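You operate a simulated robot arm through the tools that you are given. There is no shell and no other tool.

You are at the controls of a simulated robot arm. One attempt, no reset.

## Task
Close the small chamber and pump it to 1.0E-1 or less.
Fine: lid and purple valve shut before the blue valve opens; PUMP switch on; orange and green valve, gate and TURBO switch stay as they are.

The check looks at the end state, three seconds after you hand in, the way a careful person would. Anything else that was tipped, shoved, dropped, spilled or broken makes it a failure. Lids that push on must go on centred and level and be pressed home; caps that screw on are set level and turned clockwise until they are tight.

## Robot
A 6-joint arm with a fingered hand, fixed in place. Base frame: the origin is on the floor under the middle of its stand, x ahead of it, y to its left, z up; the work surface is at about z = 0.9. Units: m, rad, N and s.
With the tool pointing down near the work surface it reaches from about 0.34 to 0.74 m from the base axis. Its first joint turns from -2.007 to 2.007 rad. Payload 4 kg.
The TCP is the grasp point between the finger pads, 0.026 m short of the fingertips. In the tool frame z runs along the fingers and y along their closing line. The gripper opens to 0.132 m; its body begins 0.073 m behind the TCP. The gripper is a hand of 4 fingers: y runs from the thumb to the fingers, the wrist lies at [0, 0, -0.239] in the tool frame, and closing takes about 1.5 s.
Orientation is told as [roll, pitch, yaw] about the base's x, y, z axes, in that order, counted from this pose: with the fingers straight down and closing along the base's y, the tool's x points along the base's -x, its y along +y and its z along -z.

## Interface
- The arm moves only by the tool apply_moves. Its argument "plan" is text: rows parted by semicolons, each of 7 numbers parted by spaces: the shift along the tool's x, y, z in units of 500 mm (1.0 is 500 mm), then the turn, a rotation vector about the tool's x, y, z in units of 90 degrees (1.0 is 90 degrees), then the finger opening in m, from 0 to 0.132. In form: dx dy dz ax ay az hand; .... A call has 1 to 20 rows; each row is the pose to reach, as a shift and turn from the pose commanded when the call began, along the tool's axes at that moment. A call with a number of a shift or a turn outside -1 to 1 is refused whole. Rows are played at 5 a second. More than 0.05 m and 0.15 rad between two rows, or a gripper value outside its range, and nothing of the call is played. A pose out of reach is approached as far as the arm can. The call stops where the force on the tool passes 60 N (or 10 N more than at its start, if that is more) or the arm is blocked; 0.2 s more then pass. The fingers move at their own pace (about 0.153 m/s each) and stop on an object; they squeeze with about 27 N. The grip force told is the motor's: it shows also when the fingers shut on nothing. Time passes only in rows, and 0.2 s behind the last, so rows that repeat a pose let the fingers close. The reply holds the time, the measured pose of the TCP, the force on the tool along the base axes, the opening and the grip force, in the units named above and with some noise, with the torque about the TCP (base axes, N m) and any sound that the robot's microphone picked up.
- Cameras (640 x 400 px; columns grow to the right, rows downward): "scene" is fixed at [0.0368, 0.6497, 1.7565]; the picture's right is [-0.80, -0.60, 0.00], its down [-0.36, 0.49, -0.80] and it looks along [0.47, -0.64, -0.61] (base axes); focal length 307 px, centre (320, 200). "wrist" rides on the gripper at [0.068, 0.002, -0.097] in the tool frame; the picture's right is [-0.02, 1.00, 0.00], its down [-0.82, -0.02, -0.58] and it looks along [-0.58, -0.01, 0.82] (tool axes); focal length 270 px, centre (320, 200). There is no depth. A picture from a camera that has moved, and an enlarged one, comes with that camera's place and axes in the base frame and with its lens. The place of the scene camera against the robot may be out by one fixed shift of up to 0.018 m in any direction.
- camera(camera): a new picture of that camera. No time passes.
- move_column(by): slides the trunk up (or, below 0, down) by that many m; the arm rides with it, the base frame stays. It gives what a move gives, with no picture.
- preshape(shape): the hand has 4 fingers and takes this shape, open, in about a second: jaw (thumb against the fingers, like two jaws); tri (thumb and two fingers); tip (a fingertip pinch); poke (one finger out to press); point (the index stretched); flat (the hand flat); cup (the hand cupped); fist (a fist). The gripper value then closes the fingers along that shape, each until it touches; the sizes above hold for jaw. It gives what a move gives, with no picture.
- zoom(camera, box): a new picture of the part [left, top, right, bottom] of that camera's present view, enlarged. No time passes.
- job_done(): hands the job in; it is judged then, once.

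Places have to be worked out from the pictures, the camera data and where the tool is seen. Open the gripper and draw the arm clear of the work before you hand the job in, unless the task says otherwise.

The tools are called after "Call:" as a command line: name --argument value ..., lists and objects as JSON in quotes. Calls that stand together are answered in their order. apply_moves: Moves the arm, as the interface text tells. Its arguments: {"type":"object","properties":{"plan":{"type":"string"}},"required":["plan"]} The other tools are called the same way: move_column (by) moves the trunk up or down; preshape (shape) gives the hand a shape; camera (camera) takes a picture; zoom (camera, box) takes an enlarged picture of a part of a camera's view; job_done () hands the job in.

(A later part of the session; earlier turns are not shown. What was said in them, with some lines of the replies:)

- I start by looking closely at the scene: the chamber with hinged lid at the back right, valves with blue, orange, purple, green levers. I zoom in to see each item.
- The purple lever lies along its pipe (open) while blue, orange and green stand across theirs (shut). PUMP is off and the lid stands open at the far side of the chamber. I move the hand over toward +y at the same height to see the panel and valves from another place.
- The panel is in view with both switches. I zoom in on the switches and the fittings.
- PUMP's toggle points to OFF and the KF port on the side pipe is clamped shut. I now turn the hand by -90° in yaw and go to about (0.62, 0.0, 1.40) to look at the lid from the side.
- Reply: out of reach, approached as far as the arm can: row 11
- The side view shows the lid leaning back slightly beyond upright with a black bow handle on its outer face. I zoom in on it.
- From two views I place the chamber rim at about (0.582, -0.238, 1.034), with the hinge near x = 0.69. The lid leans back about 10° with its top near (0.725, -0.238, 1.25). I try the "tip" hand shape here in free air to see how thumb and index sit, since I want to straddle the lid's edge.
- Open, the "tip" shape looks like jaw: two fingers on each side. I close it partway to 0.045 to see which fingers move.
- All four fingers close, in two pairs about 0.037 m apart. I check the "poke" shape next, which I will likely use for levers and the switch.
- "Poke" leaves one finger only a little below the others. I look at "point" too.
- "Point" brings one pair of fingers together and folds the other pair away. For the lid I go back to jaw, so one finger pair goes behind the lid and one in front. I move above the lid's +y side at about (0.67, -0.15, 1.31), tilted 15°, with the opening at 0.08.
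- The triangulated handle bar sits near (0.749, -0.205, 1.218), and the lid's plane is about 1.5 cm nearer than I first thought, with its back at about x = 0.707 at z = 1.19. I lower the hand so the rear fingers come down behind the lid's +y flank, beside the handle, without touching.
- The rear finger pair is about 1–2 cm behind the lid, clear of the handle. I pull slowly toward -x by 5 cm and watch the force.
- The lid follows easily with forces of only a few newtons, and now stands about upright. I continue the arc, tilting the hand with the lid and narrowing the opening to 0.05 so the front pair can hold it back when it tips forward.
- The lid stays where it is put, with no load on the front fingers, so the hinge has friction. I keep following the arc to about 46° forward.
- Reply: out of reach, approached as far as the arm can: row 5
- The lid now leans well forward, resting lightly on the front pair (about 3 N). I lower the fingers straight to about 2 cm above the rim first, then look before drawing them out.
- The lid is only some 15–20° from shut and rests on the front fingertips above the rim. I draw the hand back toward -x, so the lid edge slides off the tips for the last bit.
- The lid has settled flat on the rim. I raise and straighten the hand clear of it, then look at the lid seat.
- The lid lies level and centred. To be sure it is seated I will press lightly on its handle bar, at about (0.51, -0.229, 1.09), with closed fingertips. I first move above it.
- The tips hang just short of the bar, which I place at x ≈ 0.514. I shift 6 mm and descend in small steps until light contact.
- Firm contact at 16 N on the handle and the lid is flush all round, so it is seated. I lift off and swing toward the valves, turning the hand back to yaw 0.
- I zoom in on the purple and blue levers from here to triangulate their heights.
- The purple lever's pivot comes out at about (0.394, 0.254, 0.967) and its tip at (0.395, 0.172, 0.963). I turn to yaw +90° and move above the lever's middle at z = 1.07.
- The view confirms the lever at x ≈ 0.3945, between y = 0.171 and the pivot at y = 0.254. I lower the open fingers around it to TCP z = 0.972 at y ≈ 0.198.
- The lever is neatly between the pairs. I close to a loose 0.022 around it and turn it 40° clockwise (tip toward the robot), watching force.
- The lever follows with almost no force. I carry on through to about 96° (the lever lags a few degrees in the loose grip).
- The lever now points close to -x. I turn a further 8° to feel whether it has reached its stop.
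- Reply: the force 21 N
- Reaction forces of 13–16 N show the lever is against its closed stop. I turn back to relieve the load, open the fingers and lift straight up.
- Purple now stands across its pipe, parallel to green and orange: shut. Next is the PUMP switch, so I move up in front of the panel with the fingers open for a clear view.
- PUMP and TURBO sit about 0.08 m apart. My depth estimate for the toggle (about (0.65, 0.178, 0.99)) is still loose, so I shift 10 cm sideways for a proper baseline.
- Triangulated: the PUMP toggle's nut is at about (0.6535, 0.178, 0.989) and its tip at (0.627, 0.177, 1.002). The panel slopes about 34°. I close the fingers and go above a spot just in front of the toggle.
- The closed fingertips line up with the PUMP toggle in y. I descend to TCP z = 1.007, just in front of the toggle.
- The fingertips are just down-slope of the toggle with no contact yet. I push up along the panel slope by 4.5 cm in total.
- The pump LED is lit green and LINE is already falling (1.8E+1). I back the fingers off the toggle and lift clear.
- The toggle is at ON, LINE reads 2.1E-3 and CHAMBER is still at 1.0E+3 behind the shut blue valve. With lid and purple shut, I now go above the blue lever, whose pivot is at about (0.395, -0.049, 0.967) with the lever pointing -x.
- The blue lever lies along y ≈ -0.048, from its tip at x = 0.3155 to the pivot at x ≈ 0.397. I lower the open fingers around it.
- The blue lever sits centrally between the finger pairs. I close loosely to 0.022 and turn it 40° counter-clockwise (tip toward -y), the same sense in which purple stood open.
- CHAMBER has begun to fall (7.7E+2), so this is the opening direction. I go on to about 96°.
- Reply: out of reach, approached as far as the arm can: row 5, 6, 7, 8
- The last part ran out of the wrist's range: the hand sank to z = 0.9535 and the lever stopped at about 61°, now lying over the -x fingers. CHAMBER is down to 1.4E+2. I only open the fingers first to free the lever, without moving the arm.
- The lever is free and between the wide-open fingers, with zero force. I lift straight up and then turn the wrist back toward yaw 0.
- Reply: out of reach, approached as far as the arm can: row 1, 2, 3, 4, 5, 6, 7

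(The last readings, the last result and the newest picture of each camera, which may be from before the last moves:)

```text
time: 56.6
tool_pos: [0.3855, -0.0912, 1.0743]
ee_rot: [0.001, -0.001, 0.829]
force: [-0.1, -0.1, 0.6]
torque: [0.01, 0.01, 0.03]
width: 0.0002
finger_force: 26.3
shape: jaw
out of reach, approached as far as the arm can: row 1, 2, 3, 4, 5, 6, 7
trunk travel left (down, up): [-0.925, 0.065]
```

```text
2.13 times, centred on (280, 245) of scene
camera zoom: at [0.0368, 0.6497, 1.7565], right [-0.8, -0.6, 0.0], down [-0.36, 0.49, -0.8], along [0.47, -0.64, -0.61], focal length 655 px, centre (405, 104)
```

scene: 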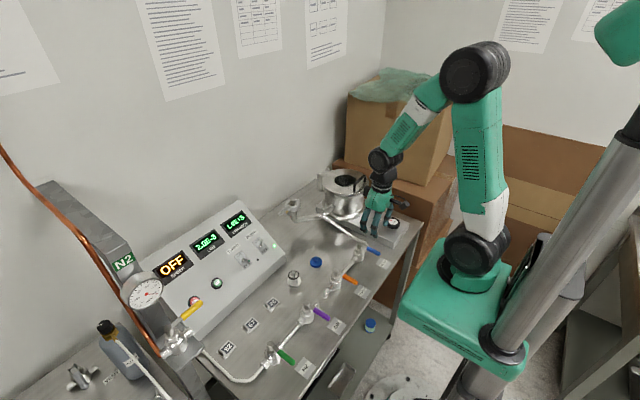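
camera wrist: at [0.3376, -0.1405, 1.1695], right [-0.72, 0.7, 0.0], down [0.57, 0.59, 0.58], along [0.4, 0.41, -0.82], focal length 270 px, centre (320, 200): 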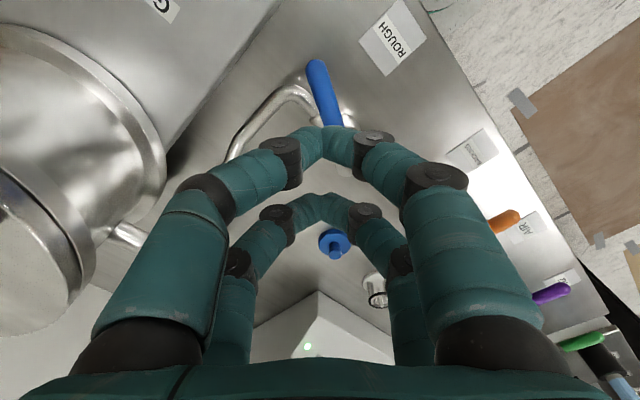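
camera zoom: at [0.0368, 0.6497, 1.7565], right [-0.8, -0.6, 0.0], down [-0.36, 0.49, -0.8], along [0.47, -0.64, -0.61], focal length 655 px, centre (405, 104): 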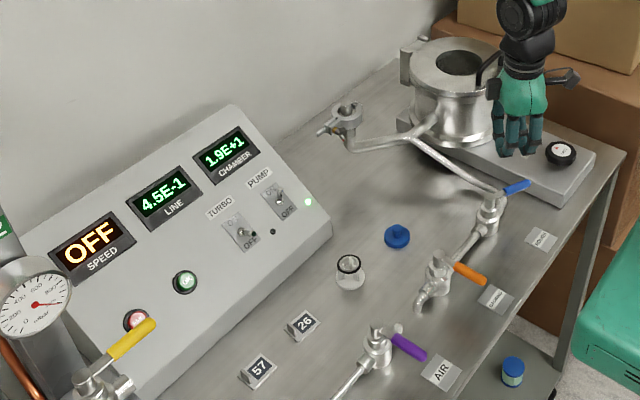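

CHAMBER is at 1.9E+1 and falling, but the blue lever still stands at about 60°. I will push it the rest of the way with closed fingers from its -x side, using yaw ≈ 60° where the wrist has range. First I go above the start spot.

Call:
apply_moves --plan "0.0155 0.0287 0.012 0 0 -0.046 0; 0.031 0.0575 0.03 0 0 -0.093 0; 0.0465 0.0862 0.048 0 0 -0.139 0; 0.0465 0.0862 0.048 0 0 -0.139 0"

Call:
camera --camera "wrist"

Call:
zoom --camera "scene" --box '[330, 170, 410, 250]'

```text
time: 57.6
tool_pos: [0.3384, -0.0798, 1.0488]
ee_rot: [0.001, 0.0, 1.049]
force: [0.5, -0.4, 0.5]
torque: [-0.01, 0.02, -0.02]
width: 0.0001
finger_force: 26.8
shape: jaw
trunk travel left (down, up): [-0.925, 0.065]
```

```text
taken
camera wrist: at [0.302, -0.1382, 1.1447], right [-0.85, 0.52, 0.0], down [0.43, 0.7, 0.58], along [0.3, 0.49, -0.82], focal length 270 px, centre (320, 200)
```

wrist: 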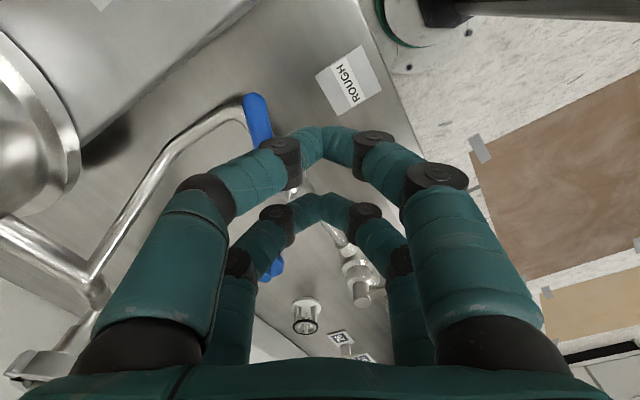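

```text
5.00 times, centred on (370, 210) of scene
camera zoom: at [0.0368, 0.6497, 1.7565], right [-0.8, -0.6, 0.0], down [-0.36, 0.49, -0.8], along [0.47, -0.64, -0.61], focal length 1535 px, centre (70, 150)
```

zoom: 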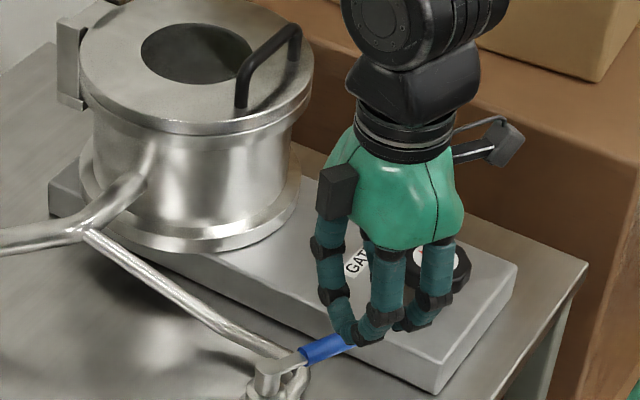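

The lever tip is at about (0.361, -0.121), i.e. about 63° turned, and the closed fingers hang about 13 mm off its -x side. I descend to lever height.

Call:
apply_moves --plan "0 0 0.04 0 0 0 0; 0 0 0.08 0 0 0 0; 0 0 0.12 0 0 0 0; 0 0 0.153 0 0 0 0; 0 0 0.153 0 0 0 0"

Call:
camera --camera "wrist"

Call:
zoom --camera "scene" --box '[330, 180, 410, 260]'

```text
time: 58.8
tool_pos: [0.3372, -0.0784, 0.9743]
ee_rot: [0.0, 0.0, 1.048]
force: [-1.9, -0.1, 1.0]
torque: [-0.01, -0.05, 0.04]
width: 0.0
finger_force: 27.0
shape: jaw
trunk travel left (down, up): [-0.925, 0.065]
```

```text
taken
camera wrist: at [0.3014, -0.1366, 1.0692], right [-0.85, 0.52, 0.0], down [0.43, 0.7, 0.58], along [0.3, 0.49, -0.82], focal length 270 px, centre (320, 200)
```

wrist: 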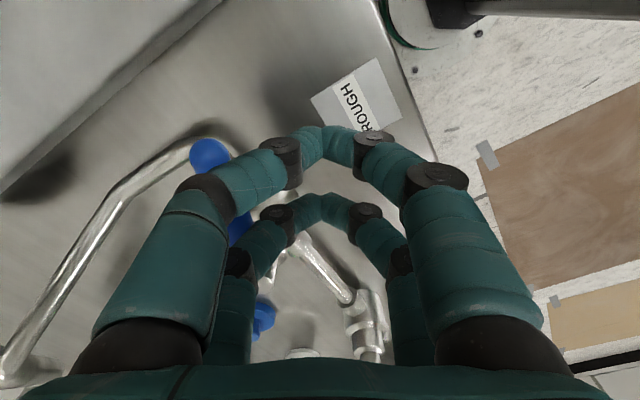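

```text
5.00 times, centred on (370, 220) of scene
camera zoom: at [0.0368, 0.6497, 1.7565], right [-0.8, -0.6, 0.0], down [-0.36, 0.49, -0.8], along [0.47, -0.64, -0.61], focal length 1535 px, centre (70, 100)
```

zoom: 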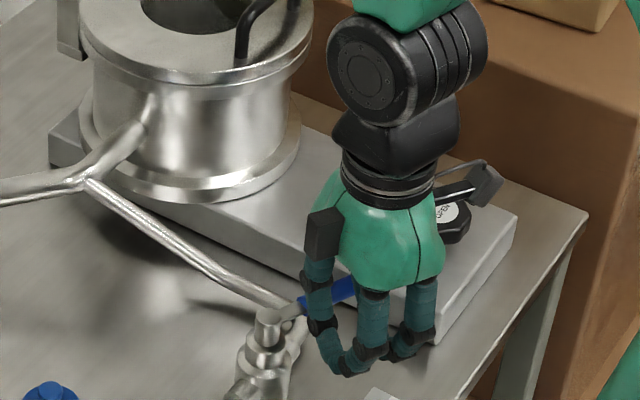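

I push the lever on toward -y along its arc in small steps.

Call:
apply_moves --plan "0.001 -0.0154 0 0 0 0 0; 0.002 -0.0308 0 0 0 0 0; 0.0076 -0.0432 0 0 0 0 0; 0.0132 -0.0556 0 0 0 0 0; 0.0188 -0.066 0 0 0 0 0; 0.0244 -0.076 0 0 0 0 0; 0.0292 -0.088 0 0 0 0 0; 0.0292 -0.088 0 0 0 0 0"

Call:
camera --camera "wrist"

Call:
zoom --camera "scene" --box '[330, 180, 410, 260]'

```text
time: 60.6
tool_pos: [0.3627, -0.1111, 0.9746]
ee_rot: [0.006, -0.001, 1.047]
force: [-27.6, 8.7, 14.4]
torque: [0.13, -0.42, 0.53]
width: 0.0002
finger_force: 26.9
shape: jaw
trunk travel left (down, up): [-0.925, 0.065]
```

```text
taken
camera wrist: at [0.3271, -0.1696, 1.0696], right [-0.85, 0.52, 0.01], down [0.43, 0.7, 0.58], along [0.3, 0.49, -0.82], focal length 270 px, centre (320, 200)
```

wrist: 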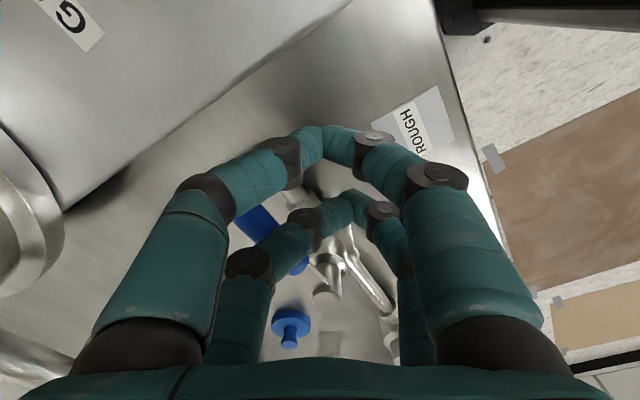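

```text
5.00 times, centred on (370, 220) of scene
camera zoom: at [0.0368, 0.6497, 1.7565], right [-0.8, -0.6, 0.0], down [-0.36, 0.49, -0.8], along [0.47, -0.64, -0.61], focal length 1535 px, centre (70, 100)
```

zoom: 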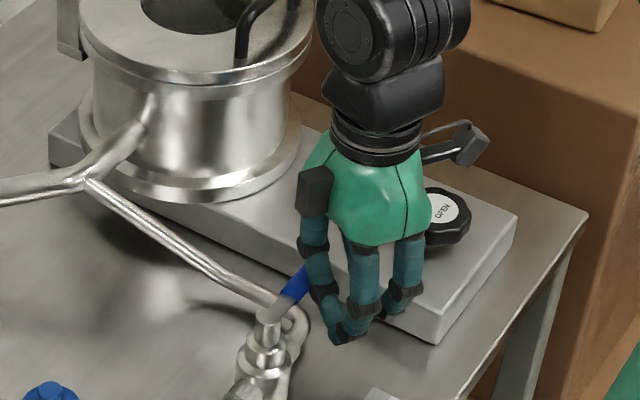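

A 28 N reaction suggests the lever is at its open stop. I back off and lift to check its angle and the gauge.

Call:
apply_moves --plan "0 0.02 0 0 0 0 0; 0.005 0.05 0 0 0 0 0; 0.005 0.06 -0.06 0 0 0 0; 0.005 0.06 -0.14 0 0 0 0; 0.005 0.06 -0.22 0 0 0 0; 0.005 0.06 -0.3 0 0 0 0.08"

Call:
camera --camera "wrist"

Call:
zoom --camera "scene" --box '[130, 170, 430, 320]'

Call:
zoom --camera "scene" --box '[330, 200, 400, 270]'

```text
time: 62.0
tool_pos: [0.3401, -0.1012, 1.1263]
ee_rot: [0.0, -0.003, 1.046]
force: [-0.8, -0.5, 0.4]
torque: [0.03, -0.01, -0.02]
width: 0.0784
finger_force: 0.0
shape: jaw
trunk travel left (down, up): [-0.925, 0.065]
```

```text
taken
camera wrist: at [0.3047, -0.1594, 1.2217], right [-0.85, 0.52, 0.0], down [0.43, 0.7, 0.58], along [0.3, 0.49, -0.82], focal length 270 px, centre (320, 200)
```

wrist: 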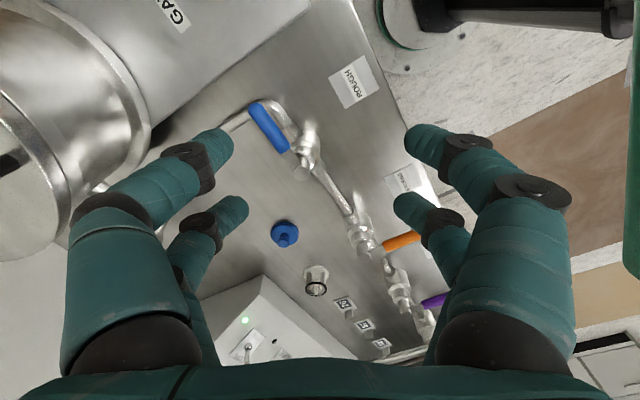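

```text
2.13 times, centred on (280, 245) of scene
camera zoom: at [0.0368, 0.6497, 1.7565], right [-0.8, -0.6, 0.0], down [-0.36, 0.49, -0.8], along [0.47, -0.64, -0.61], focal length 655 px, centre (405, 104)
```

zoom: 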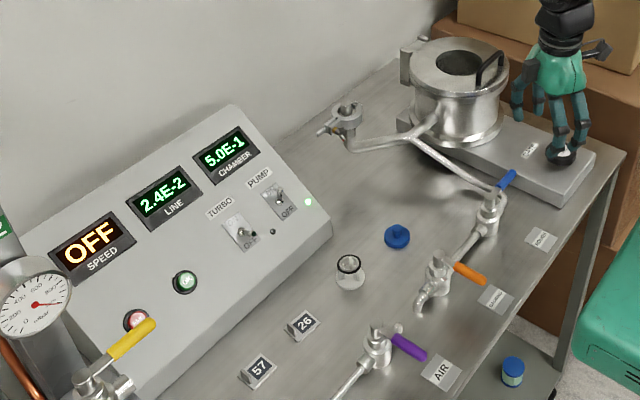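

```text
5.71 times, centred on (365, 235) of scene
camera zoom: at [0.0368, 0.6497, 1.7565], right [-0.8, -0.6, 0.0], down [-0.36, 0.49, -0.8], along [0.47, -0.64, -0.61], focal length 1754 px, centre (63, 0)
```

zoom: 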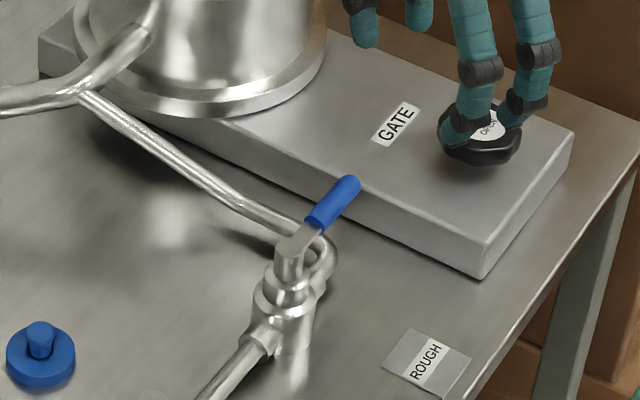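

The blue lever is now in line with its pipe (tip at about (0.395, -0.128)) and CHAMBER reads 5.0E-1, still falling. I raise the hand clear of the work and let time pass.

Call:
apply_moves --plan "0 0 -0.08 0 0 0.05 0.1; 0 0 -0.16 0 0 0.13 0.12; 0 0 -0.24 0 0 0.21 0.132; 0 0 -0.32 0 0 0.29 0.132; 0 0 -0.4 0 0 0.37 0.132; 0 0 -0.4 0 0 0.45 0.132; 0 0 -0.4 0 0 0.53 0.132; 0 0 -0.4 0 0 0.61 0.132; 0 0 -0.4 0 0 0.66 0.132; 0 0 -0.4 0 0 0.66 0.132"

Call:
camera --camera "scene"

Call:
zoom --camera "scene" --box '[130, 190, 300, 310]'

```text
time: 64.2
tool_pos: [0.3417, -0.099, 1.3221]
ee_rot: [0.0, 0.001, 0.007]
force: [-0.1, -0.1, -0.7]
torque: [-0.01, -0.01, 0.02]
width: 0.1319
finger_force: 0.1
shape: jaw
trunk travel left (down, up): [-0.925, 0.065]
```

```text
taken
```

scene: 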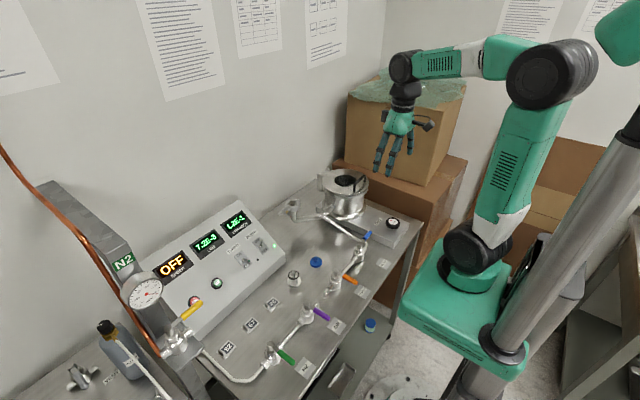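

```text
3.33 times, centred on (215, 250) of scene
camera zoom: at [0.0368, 0.6497, 1.7565], right [-0.8, -0.6, 0.0], down [-0.36, 0.49, -0.8], along [0.47, -0.64, -0.61], focal length 1023 px, centre (670, 33)
```

zoom: 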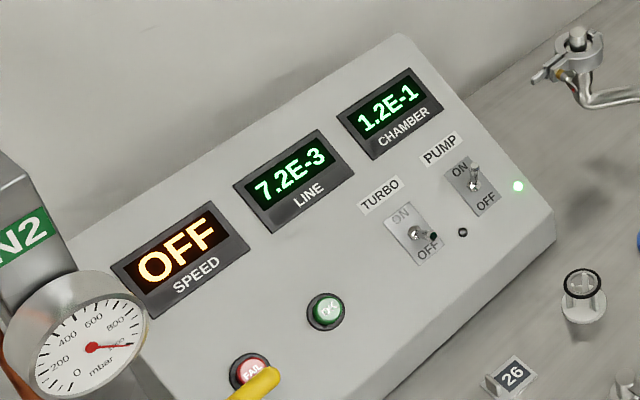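

CHAMBER reads 1.2E-1 and is still falling. I hold still for a few more seconds.

Call:
apply_moves --plan "0 0 0 0 0 0 0.132; 0 0 0 0 0 0 0.132; 0 0 0 0 0 0 0.132; 0 0 0 0 0 0 0.132; 0 0 0 0 0 0 0.132; 0 0 0 0 0 0 0.132; 0 0 0 0 0 0 0.132; 0 0 0 0 0 0 0.132; 0 0 0 0 0 0 0.132; 0 0 0 0 0 0 0.132; 0 0 0 0 0 0 0.132; 0 0 0 0 0 0 0.132; 0 0 0 0 0 0 0.132; 0 0 0 0 0 0 0.132; 0 0 0 0 0 0 0.132; 0 0 0 0 0 0 0.132; 0 0 0 0 0 0 0.132; 0 0 0 0 0 0 0.132; 0 0 0 0 0 0 0.132; 0 0 0 0 0 0 0.132"

Call:
zoom --camera "scene" --box '[130, 190, 300, 310]'

Call:
zoom --camera "scene" --box '[240, 160, 430, 380]'

Call:
camera --camera "wrist"

```text
time: 68.4
tool_pos: [0.342, -0.1003, 1.3213]
ee_rot: [0.001, -0.001, 0.01]
force: [-0.4, 0.3, 0.7]
torque: [0.03, 0.02, 0.01]
width: 0.132
finger_force: 0.0
shape: jaw
trunk travel left (down, up): [-0.925, 0.065]
```

```text
3.33 times, centred on (215, 250) of scene
camera zoom: at [0.0368, 0.6497, 1.7565], right [-0.8, -0.6, 0.0], down [-0.36, 0.49, -0.8], along [0.47, -0.64, -0.61], focal length 1023 px, centre (670, 33)
```

zoom: 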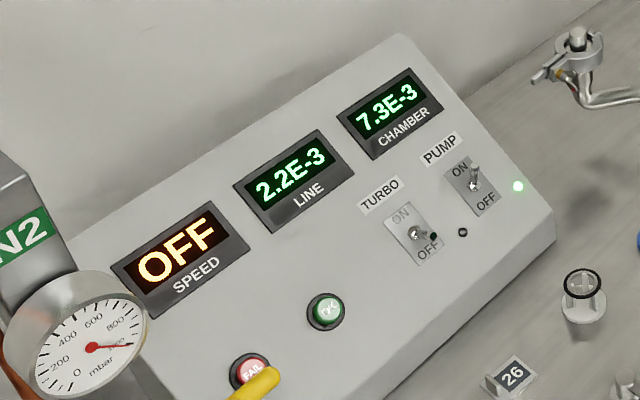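

```text
1.82 times, centred on (335, 270) of scene
camera zoom: at [0.0368, 0.6497, 1.7565], right [-0.8, -0.6, 0.0], down [-0.36, 0.49, -0.8], along [0.47, -0.64, -0.61], focal length 558 px, centre (293, 73)
```

zoom: 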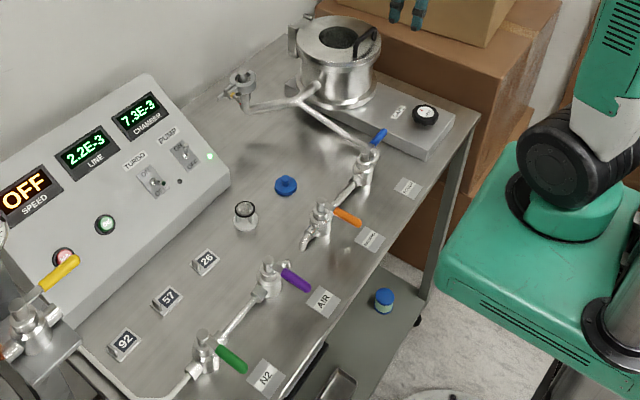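

```text
taken
camera wrist: at [0.2728, -0.098, 1.4175], right [0.01, 1.0, 0.0], down [0.82, -0.01, 0.58], along [0.58, -0.01, -0.82], focal length 270 px, centre (320, 200)
```

wrist: 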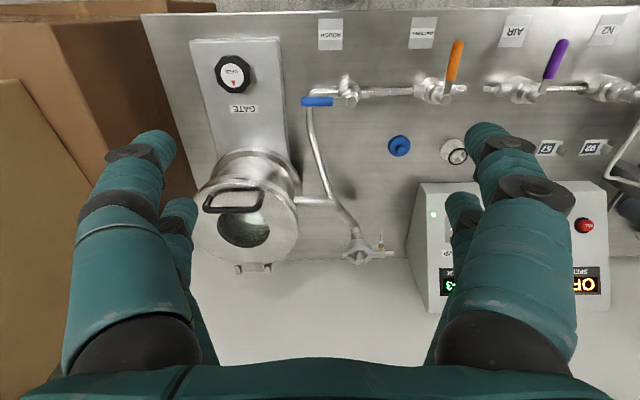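

CHAMBER reads 7.3E-3, well under 1.0E-1, with PUMP on. The lid and purple valve are shut and blue is open. Orange, green, gate and TURBO are unchanged, nothing was displaced, and the arm is clear with the hand open, so I hand in the job.

Call:
job_done

```text
The job is handed in.
```

The small chamber is closed and pumped down: CHAMBER last read 7.3E-3, well under the 1.0E-1 limit, and the job is handed in.

- **Lid:** I swung it down onto the rim and pressed the handle with about 16 N. It sits level and centred.
- **Purple valve:** I turned it shut to its stop before the blue valve was touched.
- **PUMP switch:** It is on, with the green light lit.
- **Blue valve:** It is fully open, in line with its pipe. It took two goes. The wrist ran out of range at about 60°, so I freed the lever and pushed it the rest of the way with closed fingers.
- **Left as they were:** The orange and green valves, the gate and the TURBO switch look unchanged in the last pictures. I saw nothing tipped or shoved.

The hand is open and drawn up clear of the work.
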